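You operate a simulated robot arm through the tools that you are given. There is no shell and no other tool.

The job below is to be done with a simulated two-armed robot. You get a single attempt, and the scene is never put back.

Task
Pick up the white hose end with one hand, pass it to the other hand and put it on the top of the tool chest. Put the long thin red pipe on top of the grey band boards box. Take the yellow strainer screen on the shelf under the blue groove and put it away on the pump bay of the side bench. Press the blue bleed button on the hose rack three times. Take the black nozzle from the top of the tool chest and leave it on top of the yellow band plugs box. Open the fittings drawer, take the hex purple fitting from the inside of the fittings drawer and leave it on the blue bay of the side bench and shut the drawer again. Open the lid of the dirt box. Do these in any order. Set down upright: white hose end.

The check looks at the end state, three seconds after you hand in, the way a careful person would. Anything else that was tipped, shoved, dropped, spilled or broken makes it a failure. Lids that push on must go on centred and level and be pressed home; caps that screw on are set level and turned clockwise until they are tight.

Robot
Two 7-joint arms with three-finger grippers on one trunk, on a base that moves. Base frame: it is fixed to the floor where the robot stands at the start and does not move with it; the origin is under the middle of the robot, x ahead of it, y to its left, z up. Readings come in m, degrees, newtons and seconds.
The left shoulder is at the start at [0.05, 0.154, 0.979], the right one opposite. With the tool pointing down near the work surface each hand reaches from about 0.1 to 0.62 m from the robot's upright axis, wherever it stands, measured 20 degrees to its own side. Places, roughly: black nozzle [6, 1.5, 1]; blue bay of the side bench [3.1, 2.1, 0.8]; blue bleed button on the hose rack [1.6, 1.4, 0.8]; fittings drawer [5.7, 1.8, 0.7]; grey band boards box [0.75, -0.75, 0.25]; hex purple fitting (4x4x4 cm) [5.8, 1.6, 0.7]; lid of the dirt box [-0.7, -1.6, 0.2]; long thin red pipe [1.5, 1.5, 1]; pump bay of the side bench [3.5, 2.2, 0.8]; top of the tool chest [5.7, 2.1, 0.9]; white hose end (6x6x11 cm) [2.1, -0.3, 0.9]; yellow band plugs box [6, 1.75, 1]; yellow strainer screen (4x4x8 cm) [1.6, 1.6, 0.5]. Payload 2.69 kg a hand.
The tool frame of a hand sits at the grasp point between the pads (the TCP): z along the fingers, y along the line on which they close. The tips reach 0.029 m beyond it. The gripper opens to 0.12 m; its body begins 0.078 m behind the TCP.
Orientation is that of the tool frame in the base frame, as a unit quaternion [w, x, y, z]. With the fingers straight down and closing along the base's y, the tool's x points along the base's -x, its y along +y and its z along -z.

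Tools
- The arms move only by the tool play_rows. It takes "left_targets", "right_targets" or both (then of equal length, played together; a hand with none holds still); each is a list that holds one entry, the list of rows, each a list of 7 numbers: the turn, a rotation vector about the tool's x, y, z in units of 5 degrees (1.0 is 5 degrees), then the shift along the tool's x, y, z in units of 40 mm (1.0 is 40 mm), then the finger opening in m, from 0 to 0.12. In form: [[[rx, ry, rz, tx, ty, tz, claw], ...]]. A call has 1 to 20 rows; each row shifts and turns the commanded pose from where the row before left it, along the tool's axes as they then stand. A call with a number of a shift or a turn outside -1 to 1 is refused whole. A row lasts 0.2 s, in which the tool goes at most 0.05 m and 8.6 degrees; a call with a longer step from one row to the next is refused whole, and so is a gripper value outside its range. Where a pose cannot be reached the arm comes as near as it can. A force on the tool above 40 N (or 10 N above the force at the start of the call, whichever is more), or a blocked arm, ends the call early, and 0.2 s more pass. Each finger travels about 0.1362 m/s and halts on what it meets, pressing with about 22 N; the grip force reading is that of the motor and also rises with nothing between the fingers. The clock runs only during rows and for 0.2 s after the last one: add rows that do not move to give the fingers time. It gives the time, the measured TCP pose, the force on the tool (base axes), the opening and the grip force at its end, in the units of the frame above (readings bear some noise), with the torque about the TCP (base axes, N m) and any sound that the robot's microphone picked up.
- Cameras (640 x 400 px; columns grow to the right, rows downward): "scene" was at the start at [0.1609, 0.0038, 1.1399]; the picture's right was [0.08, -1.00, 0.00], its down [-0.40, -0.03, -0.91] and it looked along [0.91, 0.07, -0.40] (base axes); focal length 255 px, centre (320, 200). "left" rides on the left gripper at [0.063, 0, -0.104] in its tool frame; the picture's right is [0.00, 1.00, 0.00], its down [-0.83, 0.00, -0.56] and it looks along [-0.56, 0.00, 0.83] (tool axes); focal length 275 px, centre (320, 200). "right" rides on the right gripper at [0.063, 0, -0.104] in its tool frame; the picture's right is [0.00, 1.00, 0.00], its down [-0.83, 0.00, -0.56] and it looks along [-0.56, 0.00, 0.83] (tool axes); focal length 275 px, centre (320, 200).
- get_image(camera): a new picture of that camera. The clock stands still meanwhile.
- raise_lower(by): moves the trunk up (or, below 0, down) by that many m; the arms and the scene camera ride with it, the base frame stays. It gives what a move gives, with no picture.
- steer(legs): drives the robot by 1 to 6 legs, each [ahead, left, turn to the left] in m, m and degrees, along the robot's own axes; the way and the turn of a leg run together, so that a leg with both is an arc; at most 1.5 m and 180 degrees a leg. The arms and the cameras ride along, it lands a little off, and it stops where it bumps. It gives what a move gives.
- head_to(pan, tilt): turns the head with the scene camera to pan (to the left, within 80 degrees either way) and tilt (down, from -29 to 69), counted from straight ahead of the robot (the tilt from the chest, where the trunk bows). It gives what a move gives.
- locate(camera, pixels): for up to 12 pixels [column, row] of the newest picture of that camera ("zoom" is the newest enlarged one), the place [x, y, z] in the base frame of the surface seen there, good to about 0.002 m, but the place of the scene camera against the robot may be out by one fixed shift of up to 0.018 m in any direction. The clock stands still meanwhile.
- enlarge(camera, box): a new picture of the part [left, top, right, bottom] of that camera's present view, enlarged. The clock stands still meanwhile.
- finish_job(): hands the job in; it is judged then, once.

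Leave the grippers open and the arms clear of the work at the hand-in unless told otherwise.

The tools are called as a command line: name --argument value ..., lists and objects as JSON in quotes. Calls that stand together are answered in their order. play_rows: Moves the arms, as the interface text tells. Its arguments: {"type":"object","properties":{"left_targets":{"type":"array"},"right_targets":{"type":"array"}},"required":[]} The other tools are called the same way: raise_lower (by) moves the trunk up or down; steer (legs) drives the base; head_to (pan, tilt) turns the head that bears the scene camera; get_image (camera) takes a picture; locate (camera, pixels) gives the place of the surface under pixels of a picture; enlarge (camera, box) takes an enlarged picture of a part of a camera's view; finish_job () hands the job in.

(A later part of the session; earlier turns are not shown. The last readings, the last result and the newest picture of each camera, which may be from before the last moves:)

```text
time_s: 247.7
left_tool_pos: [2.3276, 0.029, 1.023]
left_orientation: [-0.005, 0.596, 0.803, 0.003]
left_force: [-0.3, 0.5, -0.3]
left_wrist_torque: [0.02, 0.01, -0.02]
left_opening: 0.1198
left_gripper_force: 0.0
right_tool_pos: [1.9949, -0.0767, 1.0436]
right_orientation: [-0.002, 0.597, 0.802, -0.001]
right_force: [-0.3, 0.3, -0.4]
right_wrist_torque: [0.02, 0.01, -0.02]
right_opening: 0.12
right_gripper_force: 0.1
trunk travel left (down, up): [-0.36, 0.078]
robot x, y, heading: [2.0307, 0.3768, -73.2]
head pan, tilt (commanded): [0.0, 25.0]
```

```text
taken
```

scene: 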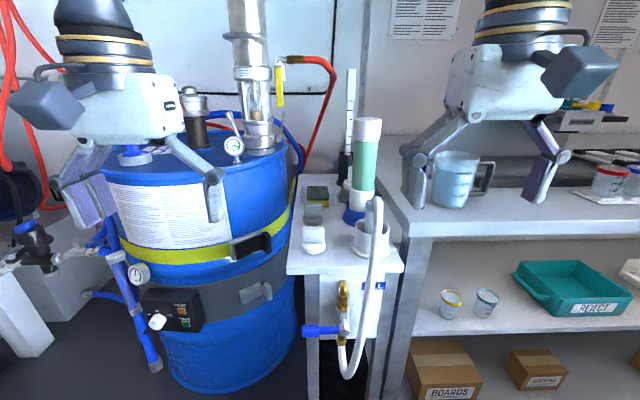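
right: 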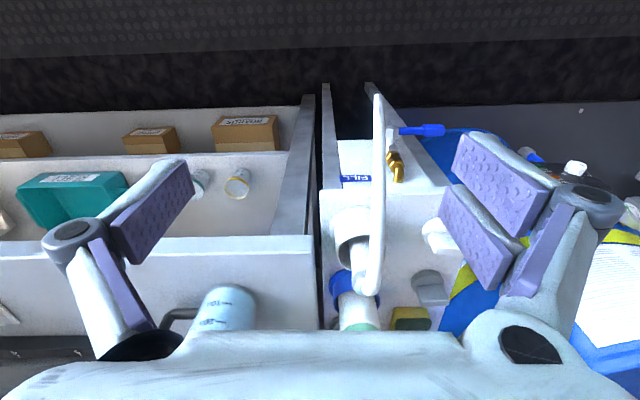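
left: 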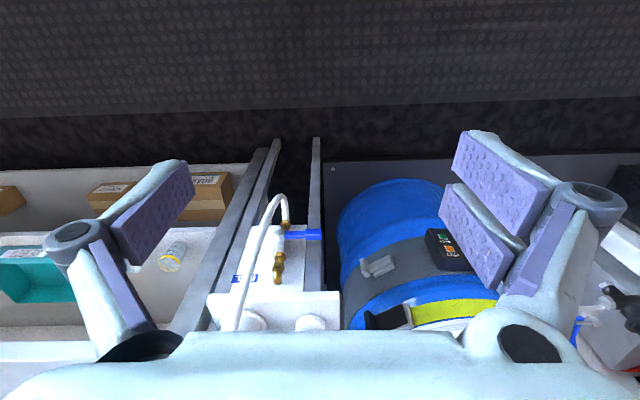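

I'll enlarge the right camera view of the cup and hose, at (330-400, 190-330).

enlarge --camera "right" --box '[310, 190, 450, 330]'

enlarge --camera "scene" --box '[290, 110, 420, 390]'

```text
2.86 times, centred on (380, 260) of right
```

zoom: 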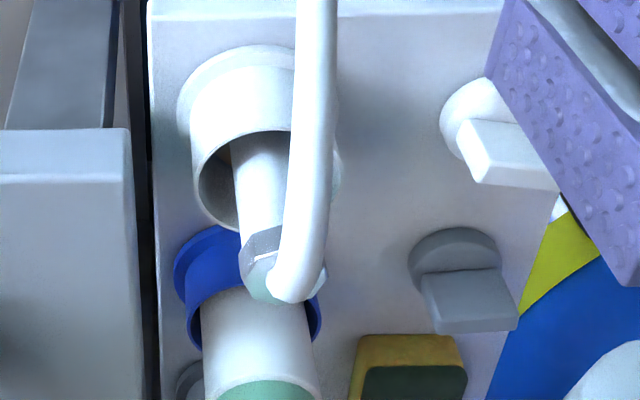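

```text
1.43 times, centred on (355, 250) of scene
```

zoom: 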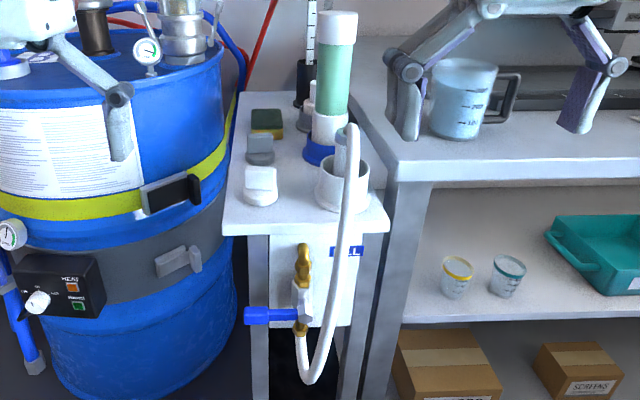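

Something white with a grey base stands behind the green cylinder at scene about (347,185). I'll enlarge that part.

enlarge --camera "scene" --box '[290, 60, 420, 270]'

enlarge --camera "scene" --box '[325, 140, 385, 230]'

locate --camera "zoom" --pixels '[[310, 60], [300, 120], [290, 170], [260, 180], [310, 30], [370, 330], [350, 210], [400, 300], [330, 170], [395, 250], [360, 250], [350, 250]]'

```text
1.90 times, centred on (355, 165) of scene
```

zoom: 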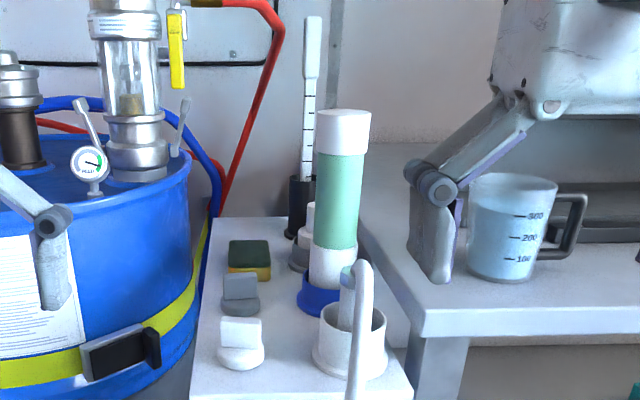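

```text
4.44 times, centred on (355, 185) of scene
```

zoom: 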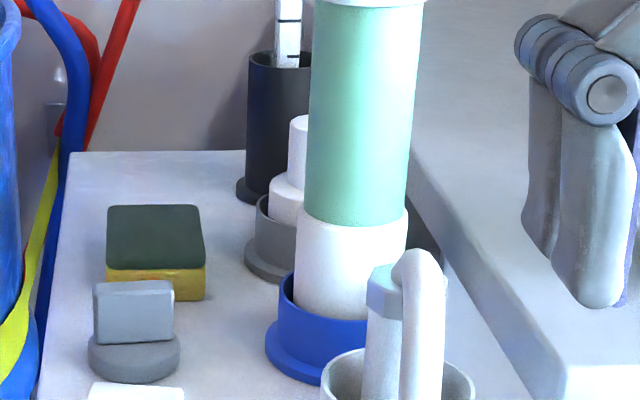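

```text
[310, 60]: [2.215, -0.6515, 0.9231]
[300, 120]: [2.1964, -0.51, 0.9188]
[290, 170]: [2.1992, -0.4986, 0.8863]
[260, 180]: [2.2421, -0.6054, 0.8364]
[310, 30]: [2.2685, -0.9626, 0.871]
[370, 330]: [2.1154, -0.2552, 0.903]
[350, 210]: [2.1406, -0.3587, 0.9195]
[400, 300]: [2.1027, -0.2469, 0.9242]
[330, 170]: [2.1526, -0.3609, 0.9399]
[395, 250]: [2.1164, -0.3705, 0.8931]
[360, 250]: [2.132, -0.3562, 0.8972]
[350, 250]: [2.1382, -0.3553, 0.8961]
```

The white cup holds the hose end: a white tube about 11 cm tall with a silver nut, the hose entering at its top. I'll locate the tube, nut, cup rim and hose with the right camera.

enlarge --camera "right" --box '[335, 195, 415, 315]'

locate --camera "zoom" --pixels '[[245, 170], [225, 170], [222, 240], [240, 285], [300, 290], [310, 270], [280, 180], [300, 100], [240, 120], [150, 130], [170, 180], [310, 60]]'

```text
3.33 times, centred on (375, 255) of right
```

zoom: 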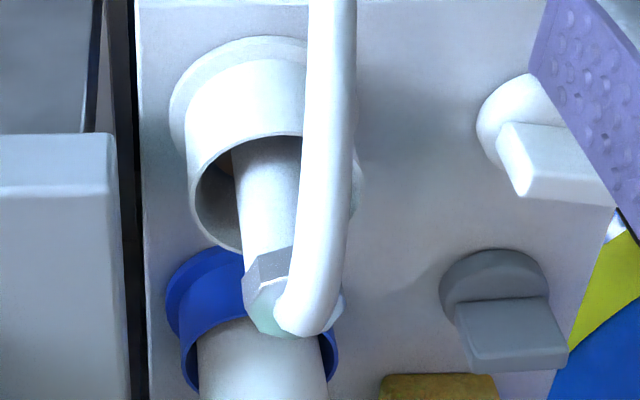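

```text
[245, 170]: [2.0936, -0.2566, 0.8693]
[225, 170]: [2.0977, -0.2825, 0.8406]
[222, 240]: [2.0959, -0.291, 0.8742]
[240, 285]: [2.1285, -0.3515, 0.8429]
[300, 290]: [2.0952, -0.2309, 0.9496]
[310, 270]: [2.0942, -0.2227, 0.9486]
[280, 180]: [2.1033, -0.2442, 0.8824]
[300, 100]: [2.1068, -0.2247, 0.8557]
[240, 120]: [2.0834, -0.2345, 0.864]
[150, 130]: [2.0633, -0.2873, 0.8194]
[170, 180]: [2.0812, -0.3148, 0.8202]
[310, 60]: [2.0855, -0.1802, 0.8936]
```

The tube's axis is about [2.105,-0.258], nut at z about 0.905-0.925, hose bend top 0.95, cup rim 0.872. I'll tilt the right hand 40° forward and bring it above the tube with the fingers left and right of it.

play_rows --right_targets '[[[0, -1, 0, -0.6125, 0.14, 0.043, 0.11], [0, -1, 0, -0.607, 0.14, 0.096, 0.1], [0, -1, 0, -0.596, 0.14, 0.148, 0.09], [0, -1, 0, -0.58, 0.14, 0.2, 0.08], [0, -1, 0, -0.561, 0.14, 0.25, 0.08], [0, -1, 0, -0.537, 0.14, 0.297, 0.08], [0, -1, 0, -0.509, 0.14, 0.343, 0.08], [0, -1, 0, -0.478, 0.14, 0.386, 0.08], [0, 0, 0, 0, 0, 0, 0.08]]]'

get_image --camera "right"

get_image --camera "scene"

```text
time_s: 249.7
left_tool_pos: [2.326, 0.0298, 1.0223]
left_orientation: [-0.005, 0.596, 0.803, 0.004]
left_force: [-0.3, 0.7, 0.6]
left_wrist_torque: [-0.03, -0.01, 0.0]
left_opening: 0.1201
left_gripper_force: 0.0
right_tool_pos: [2.0924, -0.2527, 1.0302]
right_orientation: [0.273, 0.562, 0.753, -0.206]
right_force: [0.8, -0.3, -0.1]
right_wrist_torque: [0.0, 0.01, 0.0]
right_opening: 0.0801
right_gripper_force: 0.0
trunk travel left (down, up): [-0.36, 0.078]
robot x, y, heading: [2.0318, 0.3717, -73.3]
head pan, tilt (commanded): [0.0, 25.0]
```

```text
taken
```

right: 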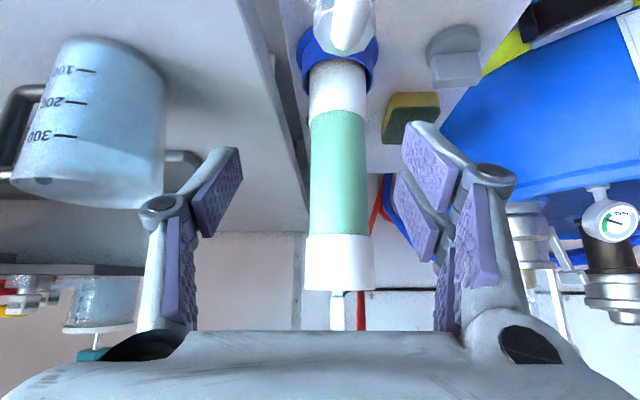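

```text
taken
```

scene: 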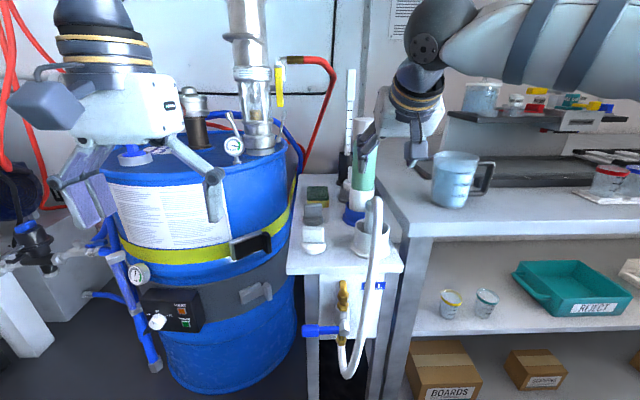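

The hose end is at the top of the right view (345,20). The jug on the bench is near at left. I'll locate the nut, the jug's near edge and the green cylinder to be sure of clearances.

enlarge --camera "right" --box '[270, 0, 420, 110]'

locate --camera "right" --pixels '[[162, 100], [150, 170], [340, 250], [312, 150], [366, 150], [340, 40], [330, 15], [365, 15], [345, 5], [320, 40], [372, 45]]'

```text
3.64 times, centred on (345, 55) of right
```

zoom: 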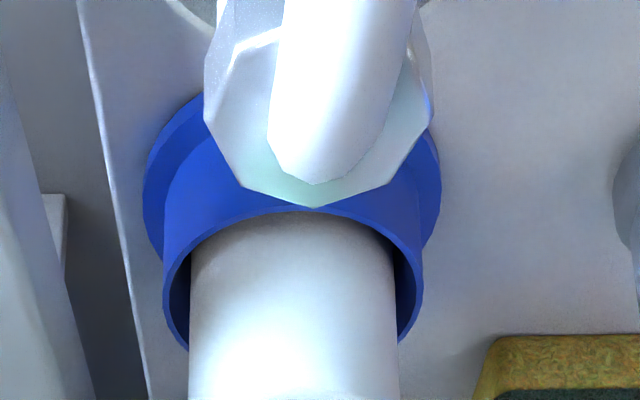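

```text
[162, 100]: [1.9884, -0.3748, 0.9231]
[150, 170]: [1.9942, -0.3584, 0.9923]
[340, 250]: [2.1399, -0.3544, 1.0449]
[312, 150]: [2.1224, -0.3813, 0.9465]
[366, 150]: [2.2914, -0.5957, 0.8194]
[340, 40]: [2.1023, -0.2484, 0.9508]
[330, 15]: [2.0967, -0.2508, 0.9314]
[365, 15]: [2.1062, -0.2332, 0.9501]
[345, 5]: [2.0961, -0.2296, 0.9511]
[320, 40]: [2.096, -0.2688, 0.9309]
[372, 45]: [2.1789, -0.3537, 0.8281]
```

Nut is about 3 cm across, 12 mm left and 9 mm ahead of the TCP. I'll shift and lower to z 0.916.

play_rows --right_targets '[[[0, 0, 0, 0.551, 0.15, 0.778, 0.08], [0, 0, 0, 0.551, 0.15, 0.778, 0.08], [0, 0, 0, 0.551, 0, 0.778, 0.08], [0, 0, 0, 0, 0, 0, 0.08]]]'

get_image --camera "right"

enlarge --camera "scene" --box '[290, 80, 480, 280]'

```text
time_s: 250.7
left_tool_pos: [2.3271, 0.0308, 1.0224]
left_orientation: [-0.004, 0.595, 0.803, 0.003]
left_force: [-0.6, 0.2, 0.1]
left_wrist_torque: [0.01, 0.01, -0.04]
left_opening: 0.1199
left_gripper_force: 0.0
right_tool_pos: [2.1066, -0.2584, 0.9164]
right_orientation: [0.273, 0.562, 0.753, -0.206]
right_force: [-0.3, 0.8, 0.0]
right_wrist_torque: [-0.02, -0.03, -0.01]
right_opening: 0.08
right_gripper_force: 0.2
trunk travel left (down, up): [-0.36, 0.078]
robot x, y, heading: [2.0353, 0.3755, -72.8]
head pan, tilt (commanded): [0.0, 25.0]
```

```text
taken
```

right: 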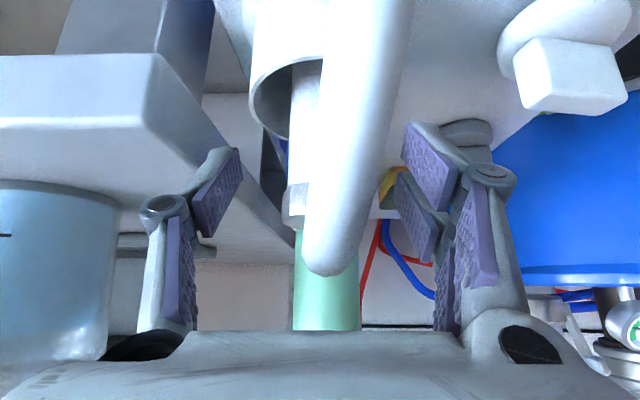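

```text
2.00 times, centred on (385, 180) of scene
```

zoom: 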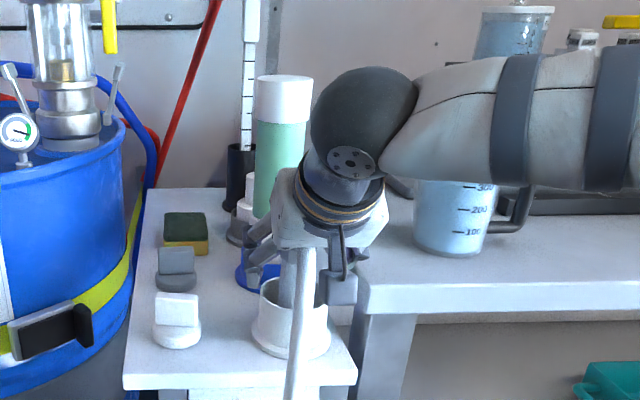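

The nut is centred between the fingers and the hose passes in front, in the gap. I'll close gently.

play_rows --right_targets '[[[0, 0, 0, 0, 0, 0, 0.065], [0, 0, 0, 0, 0, 0, 0.052], [0, 0, 0, 0, 0, 0, 0.042], [0, 0, 0, 0, 0, 0, 0.034], [0, 0, 0, 0, 0, 0, 0.026], [0, 0, 0, 0, 0, 0, 0.018], [0, 0, 0, 0, 0, 0, 0.01], [0, 0, 0, 0, 0, 0, 0.01]]]'

get_image --camera "right"

```text
time_s: 252.5
left_tool_pos: [2.3276, 0.0305, 1.0228]
left_orientation: [-0.005, 0.595, 0.803, 0.004]
left_force: [-0.1, 0.4, 0.1]
left_wrist_torque: [0.0, -0.03, 0.02]
left_opening: 0.1199
left_gripper_force: 0.0
right_tool_pos: [2.1071, -0.2572, 0.9169]
right_orientation: [0.273, 0.561, 0.753, -0.207]
right_force: [1.2, -0.1, 3.0]
right_wrist_torque: [-0.04, -0.02, 0.0]
right_opening: 0.0348
right_gripper_force: 22.1
trunk travel left (down, up): [-0.36, 0.078]
robot x, y, heading: [2.0345, 0.3723, -73.3]
head pan, tilt (commanded): [0.0, 25.0]
```

```text
taken
```

right: 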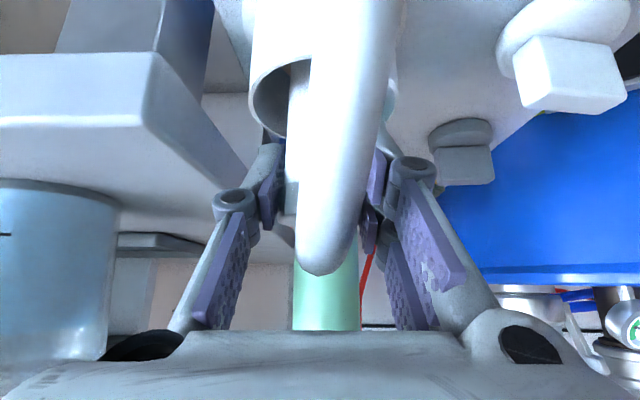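

Gripped (opening 35 mm). I'll lift 2 cm slowly and look at what the hose does.

play_rows --right_targets '[[[0, 0, 0, -0.16, 0, -0.19, 0.01], [0, 0, 0, -0.16, 0, -0.19, 0.01], [0, 0, 0, 0, 0, 0, 0.01]]]'

enlarge --camera "scene" --box '[280, 110, 440, 390]'

get_image --camera "right"

```text
time_s: 253.3
left_tool_pos: [2.3271, 0.0294, 1.0226]
left_orientation: [-0.005, 0.596, 0.803, 0.003]
left_force: [-0.5, -1.0, 0.5]
left_wrist_torque: [-0.03, -0.03, 0.02]
left_opening: 0.1199
left_gripper_force: 0.1
right_tool_pos: [2.1062, -0.2586, 0.936]
right_orientation: [0.273, 0.562, 0.754, -0.206]
right_force: [-0.6, 0.3, -2.7]
right_wrist_torque: [0.03, 0.02, -0.02]
right_opening: 0.0347
right_gripper_force: 22.3
trunk travel left (down, up): [-0.36, 0.078]
robot x, y, heading: [2.0311, 0.3715, -73.2]
head pan, tilt (commanded): [0.0, 25.0]
```

```text
1.43 times, centred on (360, 250) of scene
```

zoom: 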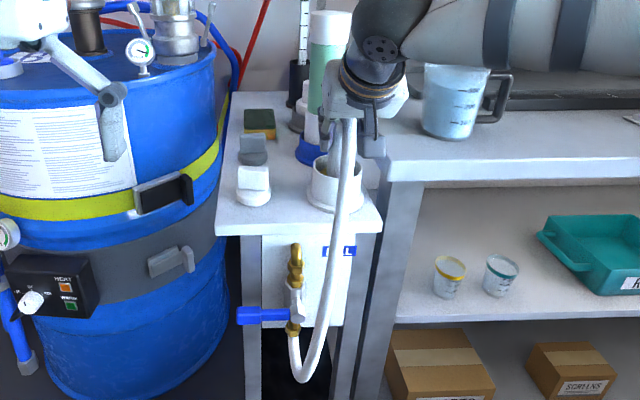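

```text
taken
```

right: 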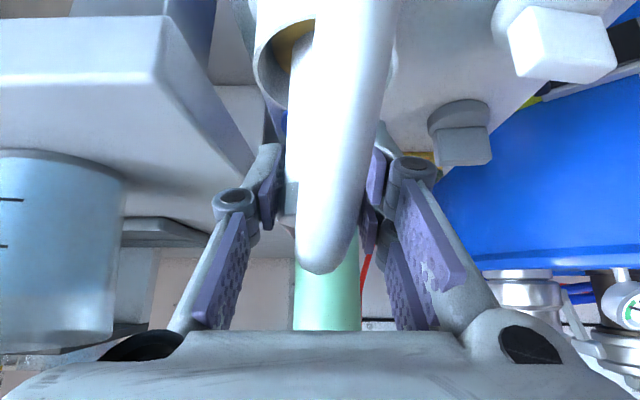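

The hose moves along with the end; load is only 2.7 N. I'll lift 6 cm more to get it out of the cup and watch the force.

play_rows --right_targets '[[[0, 0, 0, -0.32, 0, -0.38, 0.01], [0, 0, 0, -0.32, 0, -0.38, 0.01], [0, 0, 0, -0.32, 0, -0.38, 0.01], [0, 0, 0, -0.32, 0, -0.38, 0.01], [0, 0, 0, 0, 0, 0, 0.01]]]'

get_image --camera "scene"

enlarge --camera "scene" --box '[280, 80, 440, 390]'

```text
time_s: 254.5
left_tool_pos: [2.3285, 0.0286, 1.0219]
left_orientation: [-0.006, 0.596, 0.803, 0.003]
left_force: [0.3, -0.1, -0.9]
left_wrist_torque: [-0.01, 0.03, 0.02]
left_opening: 0.12
left_gripper_force: 0.1
right_tool_pos: [2.1075, -0.2591, 1.0152]
right_orientation: [0.274, 0.561, 0.754, -0.205]
right_force: [1.1, -0.3, -1.7]
right_wrist_torque: [0.03, -0.01, 0.04]
right_opening: 0.0345
right_gripper_force: 22.3
trunk travel left (down, up): [-0.36, 0.078]
robot x, y, heading: [2.0328, 0.3713, -73.4]
head pan, tilt (commanded): [0.0, 25.0]
```

```text
taken
```

scene: 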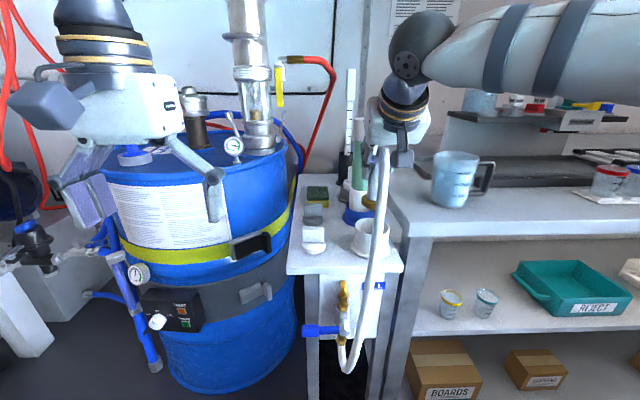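

```text
1.29 times, centred on (360, 235) of scene
```

zoom: 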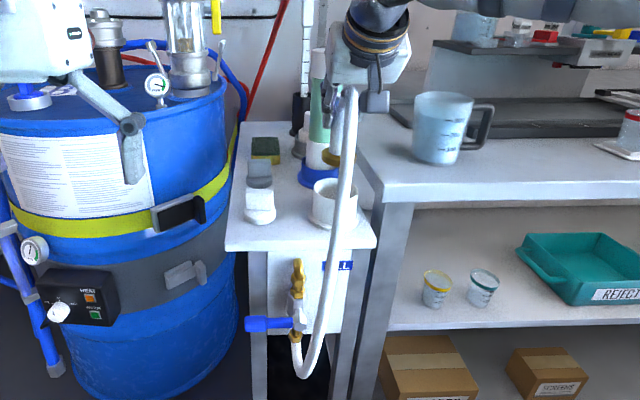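

The hose end is out of the cup and there is no pull beyond its weight (1.7 N). I'll lift 3 cm more, then back off 0.3 m and look at the piece.

play_rows --right_targets '[[[0, 0, 0, -0.5, 0, -0.6, 0.01], [0, 0, 0, 0, 0, 0, 0.01]]]'

steer --legs '[[-0.3, 0, 0]]'

get_image --camera "scene"

get_image --camera "right"

get_image --camera "left"

```text
time_s: 255.1
left_tool_pos: [2.3269, 0.0293, 1.0225]
left_orientation: [-0.006, 0.595, 0.804, 0.003]
left_force: [0.2, 0.0, 0.7]
left_wrist_torque: [0.0, -0.01, -0.01]
left_opening: 0.1196
left_gripper_force: 0.2
right_tool_pos: [2.1063, -0.2576, 1.0457]
right_orientation: [0.273, 0.561, 0.754, -0.206]
right_force: [0.1, -0.6, -3.3]
right_wrist_torque: [0.0, 0.02, -0.04]
right_opening: 0.0345
right_gripper_force: 21.8
trunk travel left (down, up): [-0.36, 0.078]
robot x, y, heading: [2.0324, 0.3708, -73.6]
head pan, tilt (commanded): [0.0, 25.0]
```

```text
time_s: 257.2
left_tool_pos: [2.2399, 0.3172, 1.0224]
left_orientation: [-0.006, 0.595, 0.804, 0.003]
left_force: [0.0, 0.4, -0.2]
left_wrist_torque: [-0.04, 0.02, 0.01]
left_opening: 0.1202
left_gripper_force: 0.0
right_tool_pos: [2.0212, 0.0273, 1.0463]
right_orientation: [0.273, 0.56, 0.755, -0.206]
right_force: [-0.5, 0.1, -2.8]
right_wrist_torque: [0.01, 0.0, -0.02]
right_opening: 0.0347
right_gripper_force: 22.1
trunk travel left (down, up): [-0.36, 0.078]
robot x, y, heading: [1.9414, 0.6629, -73.2]
head pan, tilt (commanded): [0.0, 25.0]
```

```text
taken
```

scene: 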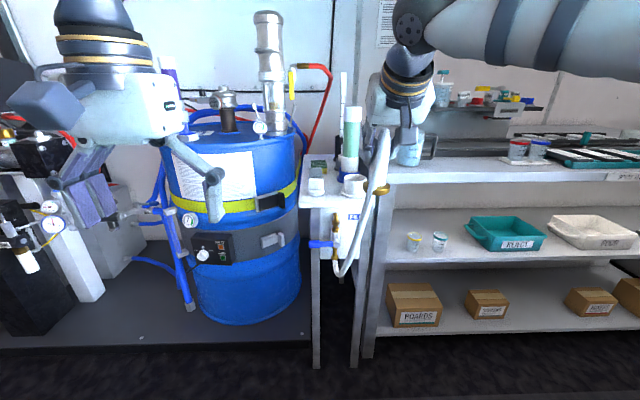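

```text
taken
```

right: 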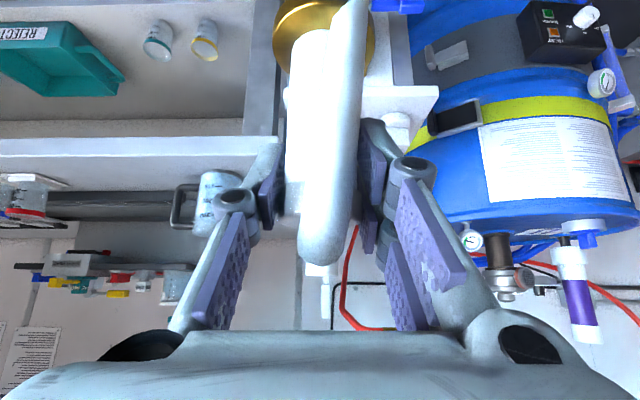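

```text
taken
```

left: 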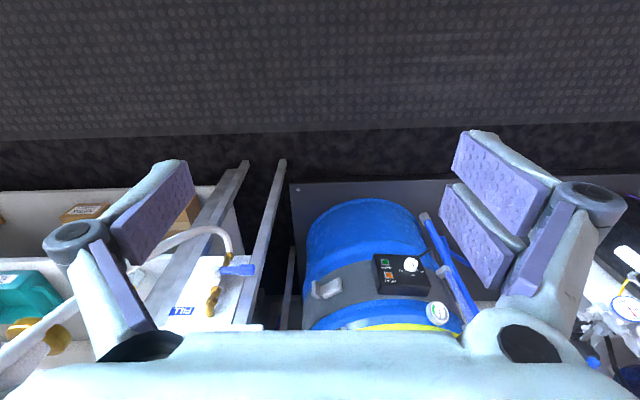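

The piece is a white tube on a round brass base, and the drawn hose stretches freely. I'll drive to the tool chest with it and do the hand-over there. First turn to face along the aisle and drive 2.7 m, watching the force.

steer --legs '[[0, 0, 92], [0.6, 0, 0]]'

get_image --camera "scene"

```text
time_s: 264.4
left_tool_pos: [2.8509, 1.1576, 1.0218]
left_orientation: [-0.006, -0.163, 0.987, -0.001]
left_force: [-0.4, -0.3, 0.0]
left_wrist_torque: [-0.03, 0.03, 0.0]
left_opening: 0.12
left_gripper_force: 0.2
right_tool_pos: [3.1458, 0.9464, 1.0468]
right_orientation: [0.337, -0.151, 0.928, 0.053]
right_force: [0.0, 0.4, -3.6]
right_wrist_torque: [-0.03, 0.01, 0.02]
right_opening: 0.0347
right_gripper_force: 22.3
trunk travel left (down, up): [-0.36, 0.078]
robot x, y, heading: [2.5155, 0.8521, 18.8]
head pan, tilt (commanded): [0.0, 25.0]
```

```text
taken
```

scene: 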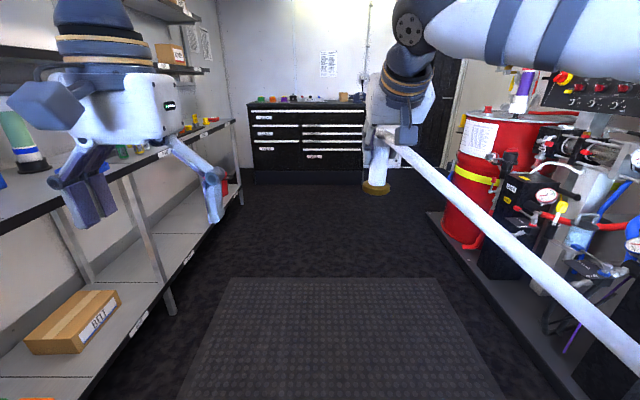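

Force stays at the piece's weight; the hose is just drawn. I go on 2.2 m toward the chest.

steer --legs '[[1.2, 0, 0], [1.0, 0, 0]]'

head_to --pan 0 --tilt 25

get_image --camera "scene"

```text
time_s: 275.3
left_tool_pos: [4.9236, 1.8848, 1.0218]
left_orientation: [-0.006, -0.17, 0.985, 0.0]
left_force: [0.6, -0.6, 0.6]
left_wrist_torque: [-0.02, -0.01, 0.03]
left_opening: 0.12
left_gripper_force: 0.0
right_tool_pos: [5.2215, 1.6775, 1.0452]
right_orientation: [0.337, -0.156, 0.927, 0.054]
right_force: [0.2, 0.0, -3.3]
right_wrist_torque: [-0.03, 0.02, -0.01]
right_opening: 0.0347
right_gripper_force: 22.4
trunk travel left (down, up): [-0.36, 0.078]
robot x, y, heading: [4.5944, 1.5741, 19.4]
head pan, tilt (commanded): [0.0, 25.0]
```

```text
time_s: 275.9
left_tool_pos: [4.9244, 1.8851, 1.023]
left_orientation: [-0.006, -0.171, 0.985, 0.0]
left_force: [-0.3, 0.1, -0.3]
left_wrist_torque: [0.02, -0.01, -0.01]
left_opening: 0.1202
left_gripper_force: 0.1
right_tool_pos: [5.2216, 1.6784, 1.0451]
right_orientation: [0.337, -0.157, 0.927, 0.055]
right_force: [0.2, -0.7, -2.8]
right_wrist_torque: [0.01, 0.03, 0.0]
right_opening: 0.0348
right_gripper_force: 21.6
trunk travel left (down, up): [-0.36, 0.078]
robot x, y, heading: [4.5965, 1.575, 19.3]
head pan, tilt (commanded): [0.0, 25.0]
```

```text
taken
```

scene: 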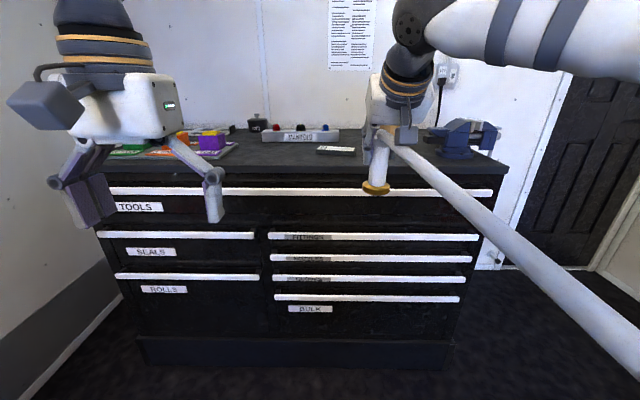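

The chest is ahead with labelled drawers. I'll enlarge the top and the drawer labels.

enlarge --camera "scene" --box '[90, 100, 520, 200]'

enlarge --camera "scene" --box '[90, 180, 500, 320]'

locate --camera "scene" --pixels '[[375, 238], [300, 238], [450, 238], [130, 170], [500, 165], [300, 165], [335, 150], [270, 136], [470, 150], [310, 190], [256, 125], [230, 190]]'

```text
1.49 times, centred on (305, 150) of scene
```

zoom: 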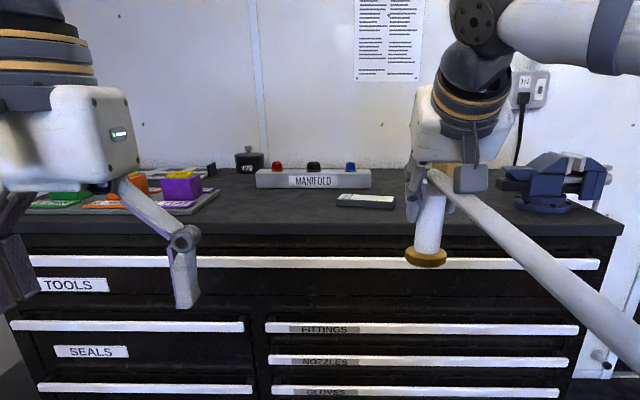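

```text
1.56 times, centred on (295, 250) of scene
```

zoom: 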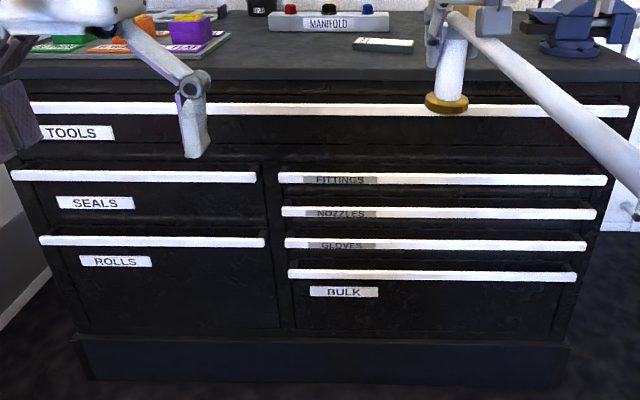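

```text
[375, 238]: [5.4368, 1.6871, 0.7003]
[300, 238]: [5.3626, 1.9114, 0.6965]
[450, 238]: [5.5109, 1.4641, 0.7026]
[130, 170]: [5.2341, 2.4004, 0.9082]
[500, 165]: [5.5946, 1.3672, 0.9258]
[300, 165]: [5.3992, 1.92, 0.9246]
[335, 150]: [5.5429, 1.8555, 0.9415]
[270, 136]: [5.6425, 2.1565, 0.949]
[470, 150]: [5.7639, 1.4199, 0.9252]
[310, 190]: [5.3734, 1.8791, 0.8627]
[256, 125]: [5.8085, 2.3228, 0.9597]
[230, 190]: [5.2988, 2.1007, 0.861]
```

FITTINGS is the top right drawer (rail at z about 0.70); the chest top is at about z 0.93 with its front edge near r 5.72. I'll put the hose end on the chest top at about [5.47,1.954], re-grip it higher there and pass it to the left hand. First raise it 3 cm, shift 5 cm left, and drive closer.

play_rows --right_targets '[[[0, 0, 0, -0.24, 0.625, -0.288, 0.01], [0, 0, 0, -0.24, 0.625, -0.288, 0.01], [0, 0, 0, 0, 0, 0, 0.01]]]'

steer --legs '[[0, 0.139, 0], [0.22, 0, 0]]'

get_image --camera "left"

get_image --camera "scene"

```text
time_s: 276.7
left_tool_pos: [4.9244, 1.8847, 1.0227]
left_orientation: [-0.006, -0.17, 0.985, 0.0]
left_force: [0.3, -0.1, -1.0]
left_wrist_torque: [0.02, -0.01, -0.03]
left_opening: 0.1199
left_gripper_force: 0.2
right_tool_pos: [5.2049, 1.7268, 1.0761]
right_orientation: [0.337, -0.157, 0.927, 0.055]
right_force: [0.2, 0.4, -2.1]
right_wrist_torque: [0.0, 0.0, 0.0]
right_opening: 0.0345
right_gripper_force: 21.8
trunk travel left (down, up): [-0.36, 0.078]
robot x, y, heading: [4.5949, 1.575, 19.3]
head pan, tilt (commanded): [0.0, 25.0]
```

```text
time_s: 279.7
left_tool_pos: [5.0848, 2.0912, 1.0221]
left_orientation: [-0.006, -0.171, 0.985, -0.001]
left_force: [0.1, 0.1, 0.1]
left_wrist_torque: [0.01, 0.03, 0.02]
left_opening: 0.12
left_gripper_force: 0.1
right_tool_pos: [5.3667, 1.9322, 1.0759]
right_orientation: [0.337, -0.158, 0.927, 0.055]
right_force: [0.2, -0.9, -2.8]
right_wrist_torque: [0.0, 0.06, -0.01]
right_opening: 0.0349
right_gripper_force: 22.0
trunk travel left (down, up): [-0.36, 0.078]
robot x, y, heading: [4.7526, 1.7826, 19.6]
head pan, tilt (commanded): [0.0, 25.0]
```

```text
taken
```

left: 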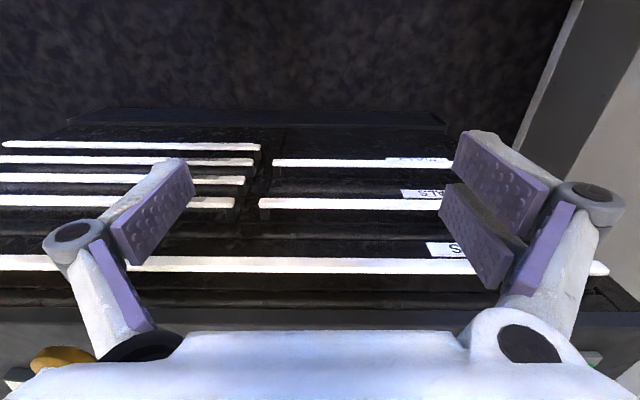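

```text
taken
```

scene: 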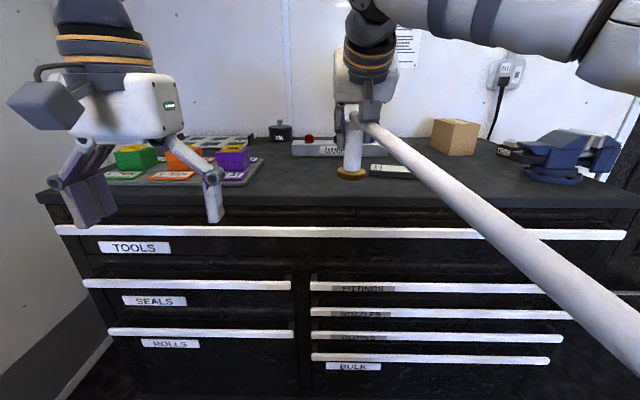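

I can see the plugs box at (455,137) and the vise at right. I'll read the chest top height with the left camera.

locate --camera "left" --pixels '[[300, 318], [250, 322], [400, 318], [300, 305], [300, 265]]'

locate --camera "scene" --pixels '[[320, 190], [330, 180], [400, 185], [280, 175], [350, 178], [300, 205], [390, 172], [265, 165]]'

enlarge --camera "scene" --box '[380, 100, 640, 210]'

```text
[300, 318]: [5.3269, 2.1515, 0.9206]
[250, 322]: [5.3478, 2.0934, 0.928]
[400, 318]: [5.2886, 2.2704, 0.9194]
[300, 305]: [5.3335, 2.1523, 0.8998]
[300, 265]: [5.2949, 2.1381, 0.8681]
```

```text
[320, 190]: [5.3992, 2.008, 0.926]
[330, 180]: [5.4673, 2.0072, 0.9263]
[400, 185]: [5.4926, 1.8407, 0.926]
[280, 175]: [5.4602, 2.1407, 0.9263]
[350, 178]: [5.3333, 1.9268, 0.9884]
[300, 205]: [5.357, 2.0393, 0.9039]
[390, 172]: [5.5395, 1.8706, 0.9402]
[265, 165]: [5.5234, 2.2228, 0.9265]
```

```text
2.46 times, centred on (510, 155) of scene
```

zoom: 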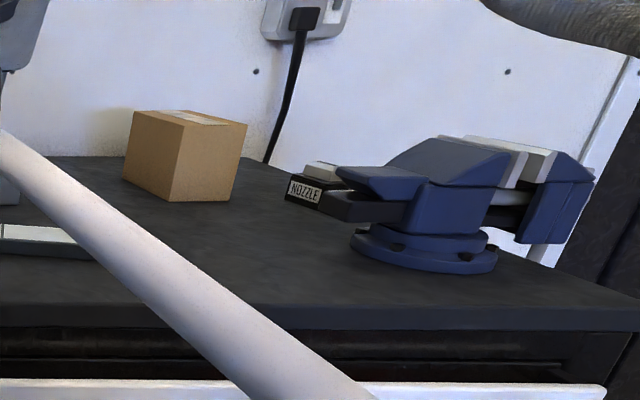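

Chest top is about z 0.930. The spot S=[5.4635,2.0045] is free. I'll drive 0.12 m ahead and 0.037 m left to bring the hose end over S.

steer --legs '[[0.12, 0.037, 0]]'

get_image --camera "scene"

get_image --camera "right"

```text
time_s: 281.0
left_tool_pos: [5.1866, 2.1661, 1.0225]
left_orientation: [-0.006, -0.17, 0.985, -0.002]
left_force: [0.7, 0.0, -0.2]
left_wrist_torque: [-0.04, 0.05, -0.01]
left_opening: 0.1198
left_gripper_force: 0.0
right_tool_pos: [5.4672, 2.0063, 1.0764]
right_orientation: [0.336, -0.158, 0.927, 0.055]
right_force: [1.3, -0.5, -2.5]
right_wrist_torque: [-0.03, -0.01, -0.02]
right_opening: 0.0348
right_gripper_force: 22.4
trunk travel left (down, up): [-0.36, 0.078]
robot x, y, heading: [4.8539, 1.8569, 19.7]
head pan, tilt (commanded): [0.0, 25.0]
```

```text
taken
```

scene: 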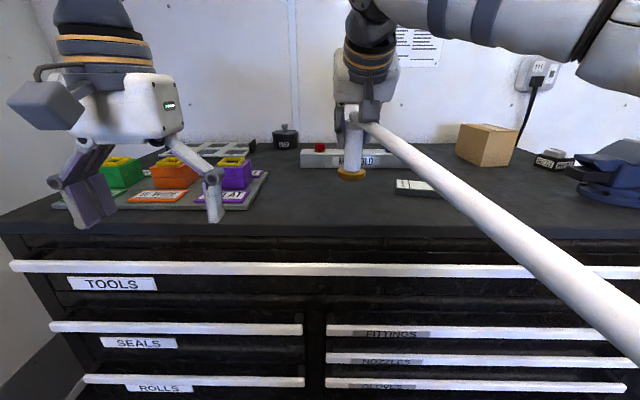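

```text
taken
```

right: 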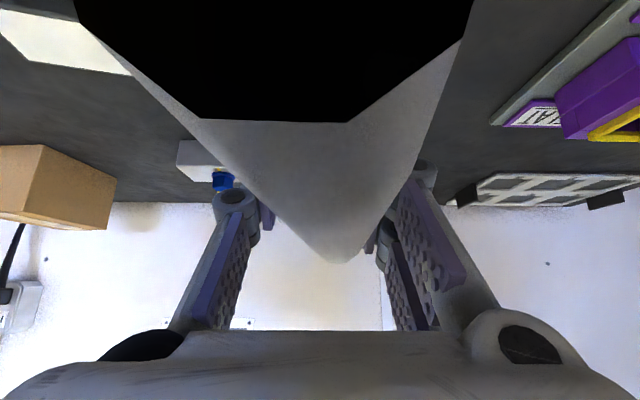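

Over S. (The drawn hose just passes through the camera.) I'll yaw the right hand 40° to the left about the vertical, to leave room for the left hand, and lower 4.5 cm.

play_rows --right_targets '[[[-0.643, 0, -0.766, 0, 0, 0, 0.01], [-0.643, 0, -0.766, 0, 0, 0, 0.01], [-0.643, 0, -0.766, 0, 0, 0, 0.01], [-0.643, 0, -0.766, 0, 0, 0, 0.01], [-0.643, 0, -0.766, 0, 0, 0, 0.01], [-0.643, 0, -0.766, 0, 0, 0, 0.01], [-0.643, 0, -0.766, 0, 0, 0, 0.01], [-0.643, 0, -0.766, 0, 0, 0, 0.01], [0, 0, 0, 0.36, 0, 0.43, 0.01], [0, 0, 0, 0.36, 0, 0.43, 0.01], [0, 0, 0, 0, 0, 0, 0.01]]]'

get_image --camera "scene"

```text
time_s: 283.4
left_tool_pos: [5.186, 2.1649, 1.0234]
left_orientation: [-0.006, -0.171, 0.985, 0.0]
left_force: [-0.3, 0.1, -0.6]
left_wrist_torque: [0.02, 0.01, -0.04]
left_opening: 0.12
left_gripper_force: 0.1
right_tool_pos: [5.4679, 2.006, 1.0316]
right_orientation: [0.311, -0.392, 0.854, 0.141]
right_force: [-0.3, -0.4, -2.9]
right_wrist_torque: [-0.01, -0.04, -0.02]
right_opening: 0.0346
right_gripper_force: 21.7
right hand out of reach, approached as far as the arm can: row 7, 8
trunk travel left (down, up): [-0.36, 0.078]
robot x, y, heading: [4.8547, 1.8562, 19.8]
head pan, tilt (commanded): [0.0, 25.0]
```

```text
taken
```

scene: 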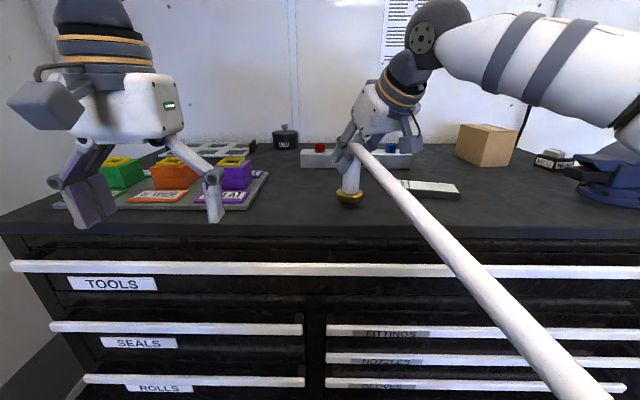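

Yaw came to 29° before the arm's limit, enough. The base is just above the top. I'll lower in 3 mm steps until contact.

play_rows --right_targets '[[[0, 0, 0, 0.048, 0, 0.0575, 0.01], [0, 0, 0, 0.048, 0, 0.0575, 0.01]]]'

play_rows --right_targets '[[[0, 0, 0, 0.048, 0, 0.0575, 0.01]]]'

play_rows --right_targets '[[[0, 0, 0, 0.048, 0, 0.0575, 0.01]]]'

```text
time_s: 284.0
left_tool_pos: [5.1876, 2.1634, 1.0225]
left_orientation: [-0.006, -0.17, 0.985, -0.001]
left_force: [0.9, -0.1, -0.4]
left_wrist_torque: [0.0, -0.02, 0.02]
left_opening: 0.12
left_gripper_force: 0.1
right_tool_pos: [5.4678, 2.0063, 1.0246]
right_orientation: [0.309, -0.393, 0.854, 0.142]
right_force: [-0.6, -0.4, -3.4]
right_wrist_torque: [-0.01, -0.03, 0.0]
right_opening: 0.0346
right_gripper_force: 21.6
trunk travel left (down, up): [-0.36, 0.078]
robot x, y, heading: [4.8557, 1.8539, 19.6]
head pan, tilt (commanded): [0.0, 25.0]
```

```text
time_s: 284.4
left_tool_pos: [5.1859, 2.1658, 1.0225]
left_orientation: [-0.006, -0.171, 0.985, -0.001]
left_force: [-0.7, 0.8, 0.0]
left_wrist_torque: [0.02, 0.01, 0.0]
left_opening: 0.1202
left_gripper_force: 0.0
right_tool_pos: [5.4679, 2.0064, 1.0221]
right_orientation: [0.31, -0.392, 0.855, 0.14]
right_force: [0.5, -0.2, -3.4]
right_wrist_torque: [0.02, 0.0, -0.03]
right_opening: 0.0347
right_gripper_force: 21.9
trunk travel left (down, up): [-0.36, 0.078]
robot x, y, heading: [4.8586, 1.8567, 19.4]
head pan, tilt (commanded): [0.0, 25.0]
```

```text
time_s: 284.8
left_tool_pos: [5.1853, 2.165, 1.0214]
left_orientation: [-0.007, -0.171, 0.985, -0.001]
left_force: [1.1, 0.4, 0.7]
left_wrist_torque: [-0.04, -0.02, 0.01]
left_opening: 0.1202
left_gripper_force: 0.1
right_tool_pos: [5.4665, 2.0062, 1.0203]
right_orientation: [0.311, -0.392, 0.854, 0.14]
right_force: [0.0, -0.7, 1.1]
right_wrist_torque: [-0.09, -0.05, 0.0]
right_opening: 0.035
right_gripper_force: 22.1
trunk travel left (down, up): [-0.36, 0.078]
robot x, y, heading: [4.8593, 1.8559, 19.7]
head pan, tilt (commanded): [0.0, 25.0]
```

Contact. The base stands on the chest top. I'll open, and check that it stands by itself.

play_rows --right_targets '[[[0, 0, 0, 0, 0, 0, 0.036], [0, 0, 0, 0, 0, 0, 0.04], [0, 0, 0, 0, 0, 0, 0.046], [0, 0, 0, 0, 0, 0, 0.052], [0, 0, 0, 0, 0, 0, 0.052]]]'

enlarge --camera "scene" --box '[280, 80, 440, 230]'

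get_image --camera "right"

```text
time_s: 286.0
left_tool_pos: [5.1864, 2.1666, 1.0228]
left_orientation: [-0.006, -0.17, 0.985, -0.001]
left_force: [-0.2, 0.3, -0.1]
left_wrist_torque: [-0.01, 0.03, 0.04]
left_opening: 0.12
left_gripper_force: 0.1
right_tool_pos: [5.4666, 2.0066, 1.0196]
right_orientation: [0.31, -0.392, 0.854, 0.141]
right_force: [-0.3, 0.3, 0.0]
right_wrist_torque: [0.0, 0.03, 0.0]
right_opening: 0.052
right_gripper_force: 0.2
trunk travel left (down, up): [-0.36, 0.078]
robot x, y, heading: [4.8558, 1.8546, 19.8]
head pan, tilt (commanded): [0.0, 25.0]
```

```text
2.67 times, centred on (360, 155) of scene
```

zoom: 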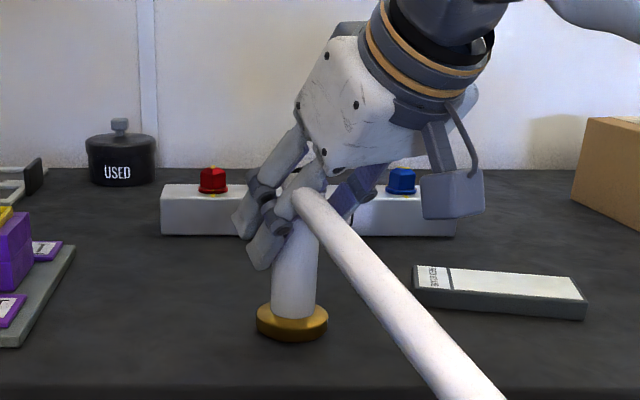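

```text
taken
```

right: 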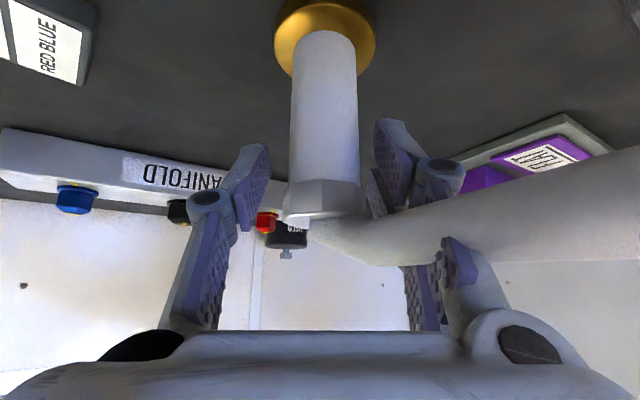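

It stands upright on its brass base. I'll raise the right hand 22 mm and re-grip at the nut.

play_rows --right_targets '[[[0, 0, 0, -0.354, 0, -0.42, 0.052], [0, 0, 0, 0, 0, 0, 0.044], [0, 0, 0, 0, 0, 0, 0.036], [0, 0, 0, 0, 0, 0, 0.028], [0, 0, 0, 0, 0, 0, 0.02], [0, 0, 0, 0, 0, 0, 0.01], [0, 0, 0, 0, 0, 0, 0.01]]]'

get_image --camera "right"

enlarge --camera "scene" --box '[280, 80, 440, 230]'

```text
time_s: 287.6
left_tool_pos: [5.187, 2.1662, 1.0236]
left_orientation: [-0.006, -0.17, 0.985, -0.001]
left_force: [-0.2, 0.9, -0.4]
left_wrist_torque: [0.02, 0.03, 0.0]
left_opening: 0.12
left_gripper_force: 0.0
right_tool_pos: [5.4675, 2.0065, 1.0418]
right_orientation: [0.311, -0.392, 0.854, 0.14]
right_force: [-0.6, 0.9, 2.9]
right_wrist_torque: [0.06, -0.03, 0.0]
right_opening: 0.0356
right_gripper_force: 22.2
trunk travel left (down, up): [-0.36, 0.078]
robot x, y, heading: [4.8571, 1.8546, 19.5]
head pan, tilt (commanded): [0.0, 25.0]
```

```text
taken
```

right: 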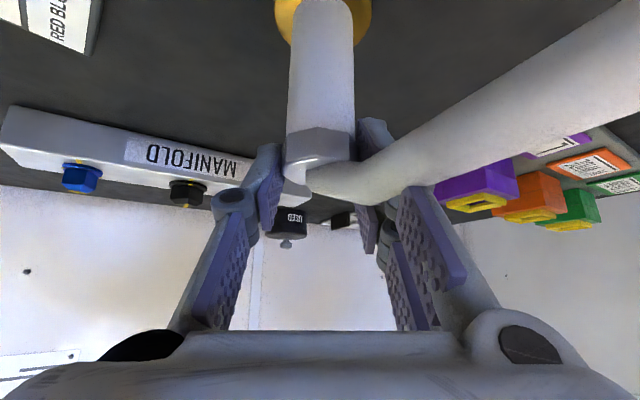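

```text
2.67 times, centred on (360, 155) of scene
```

zoom: 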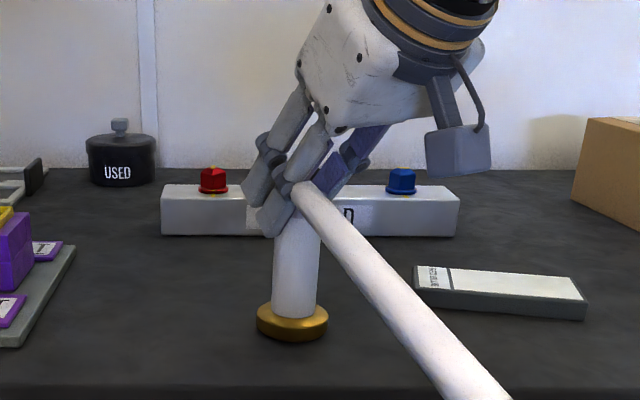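

Re-gripped at the nut; the lower tube is free for the left hand. I'll lift it 5 cm and bring it 8 cm back with the right hand, while the left hand yaws 75° in place to point right.

play_rows --left_targets '[[[0, 0, 1, 0, 0, 0, 0.11], [0, 0, 1, 0, 0, 0, 0.1], [0, 0, 1, 0, 0, 0, 0.09], [0, 0, 1, 0, 0, 0, 0.08], [0, 0, 1, 0, 0, 0, 0.08], [0, 0, 1, 0, 0, 0, 0.08], [0, 0, 1, 0, 0, 0, 0.08], [0, 0, 1, 0, 0, 0, 0.08], [0, 0, 1, 0, 0, 0, 0.08], [0, 0, 1, 0, 0, 0, 0.08], [0, 0, 1, 0, 0, 0, 0.08], [0, 0, 1, 0, 0, 0, 0.08], [0, 0, 1, 0, 0, 0, 0.08], [0, 0, 1, 0, 0, 0, 0.08], [0, 0, 1, 0, 0, 0, 0.08]]]' --right_targets '[[[0, 0, 0, -0.2, 0, -0.24, 0.01], [0, 0, 0, -0.2, 0, -0.24, 0.01], [0, 0, 0, -0.4, 0, -0.479, 0.01], [0, 0, 0, 0.333, 0.247, -0.28, 0.01], [0, 0, 0, 0.333, 0.247, -0.28, 0.01], [0, 0, 0, 0.333, 0.247, -0.28, 0.01], [0, 0, 0, 0.333, 0.247, -0.28, 0.01], [0, 0, 0, 0, 0, 0, 0.01], [0, 0, 0, 0, 0, 0, 0.01], [0, 0, 0, 0, 0, 0, 0.01], [0, 0, 0, 0, 0, 0, 0.01], [0, 0, 0, 0, 0, 0, 0.01], [0, 0, 0, 0, 0, 0, 0.01], [0, 0, 0, 0, 0, 0, 0.01], [0, 0, 0, 0, 0, 0, 0.01]]]'

get_image --camera "scene"

```text
time_s: 290.8
left_tool_pos: [5.1859, 2.1651, 1.0232]
left_orientation: [-0.004, 0.465, 0.885, -0.004]
left_force: [0.1, 0.4, -0.3]
left_wrist_torque: [0.01, 0.02, 0.0]
left_opening: 0.0804
left_gripper_force: 0.1
right_tool_pos: [5.3916, 1.9798, 1.0914]
right_orientation: [0.31, -0.392, 0.855, 0.14]
right_force: [-0.9, 0.8, -2.4]
right_wrist_torque: [0.01, 0.02, 0.02]
right_opening: 0.0354
right_gripper_force: 22.5
trunk travel left (down, up): [-0.36, 0.078]
robot x, y, heading: [4.8577, 1.8514, 19.5]
head pan, tilt (commanded): [0.0, 25.0]
```

```text
taken
```

scene: 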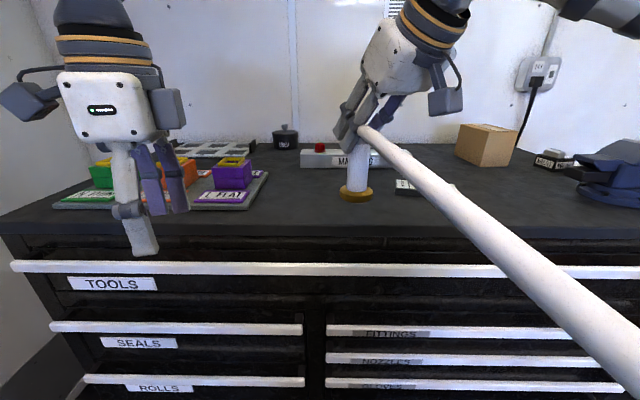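

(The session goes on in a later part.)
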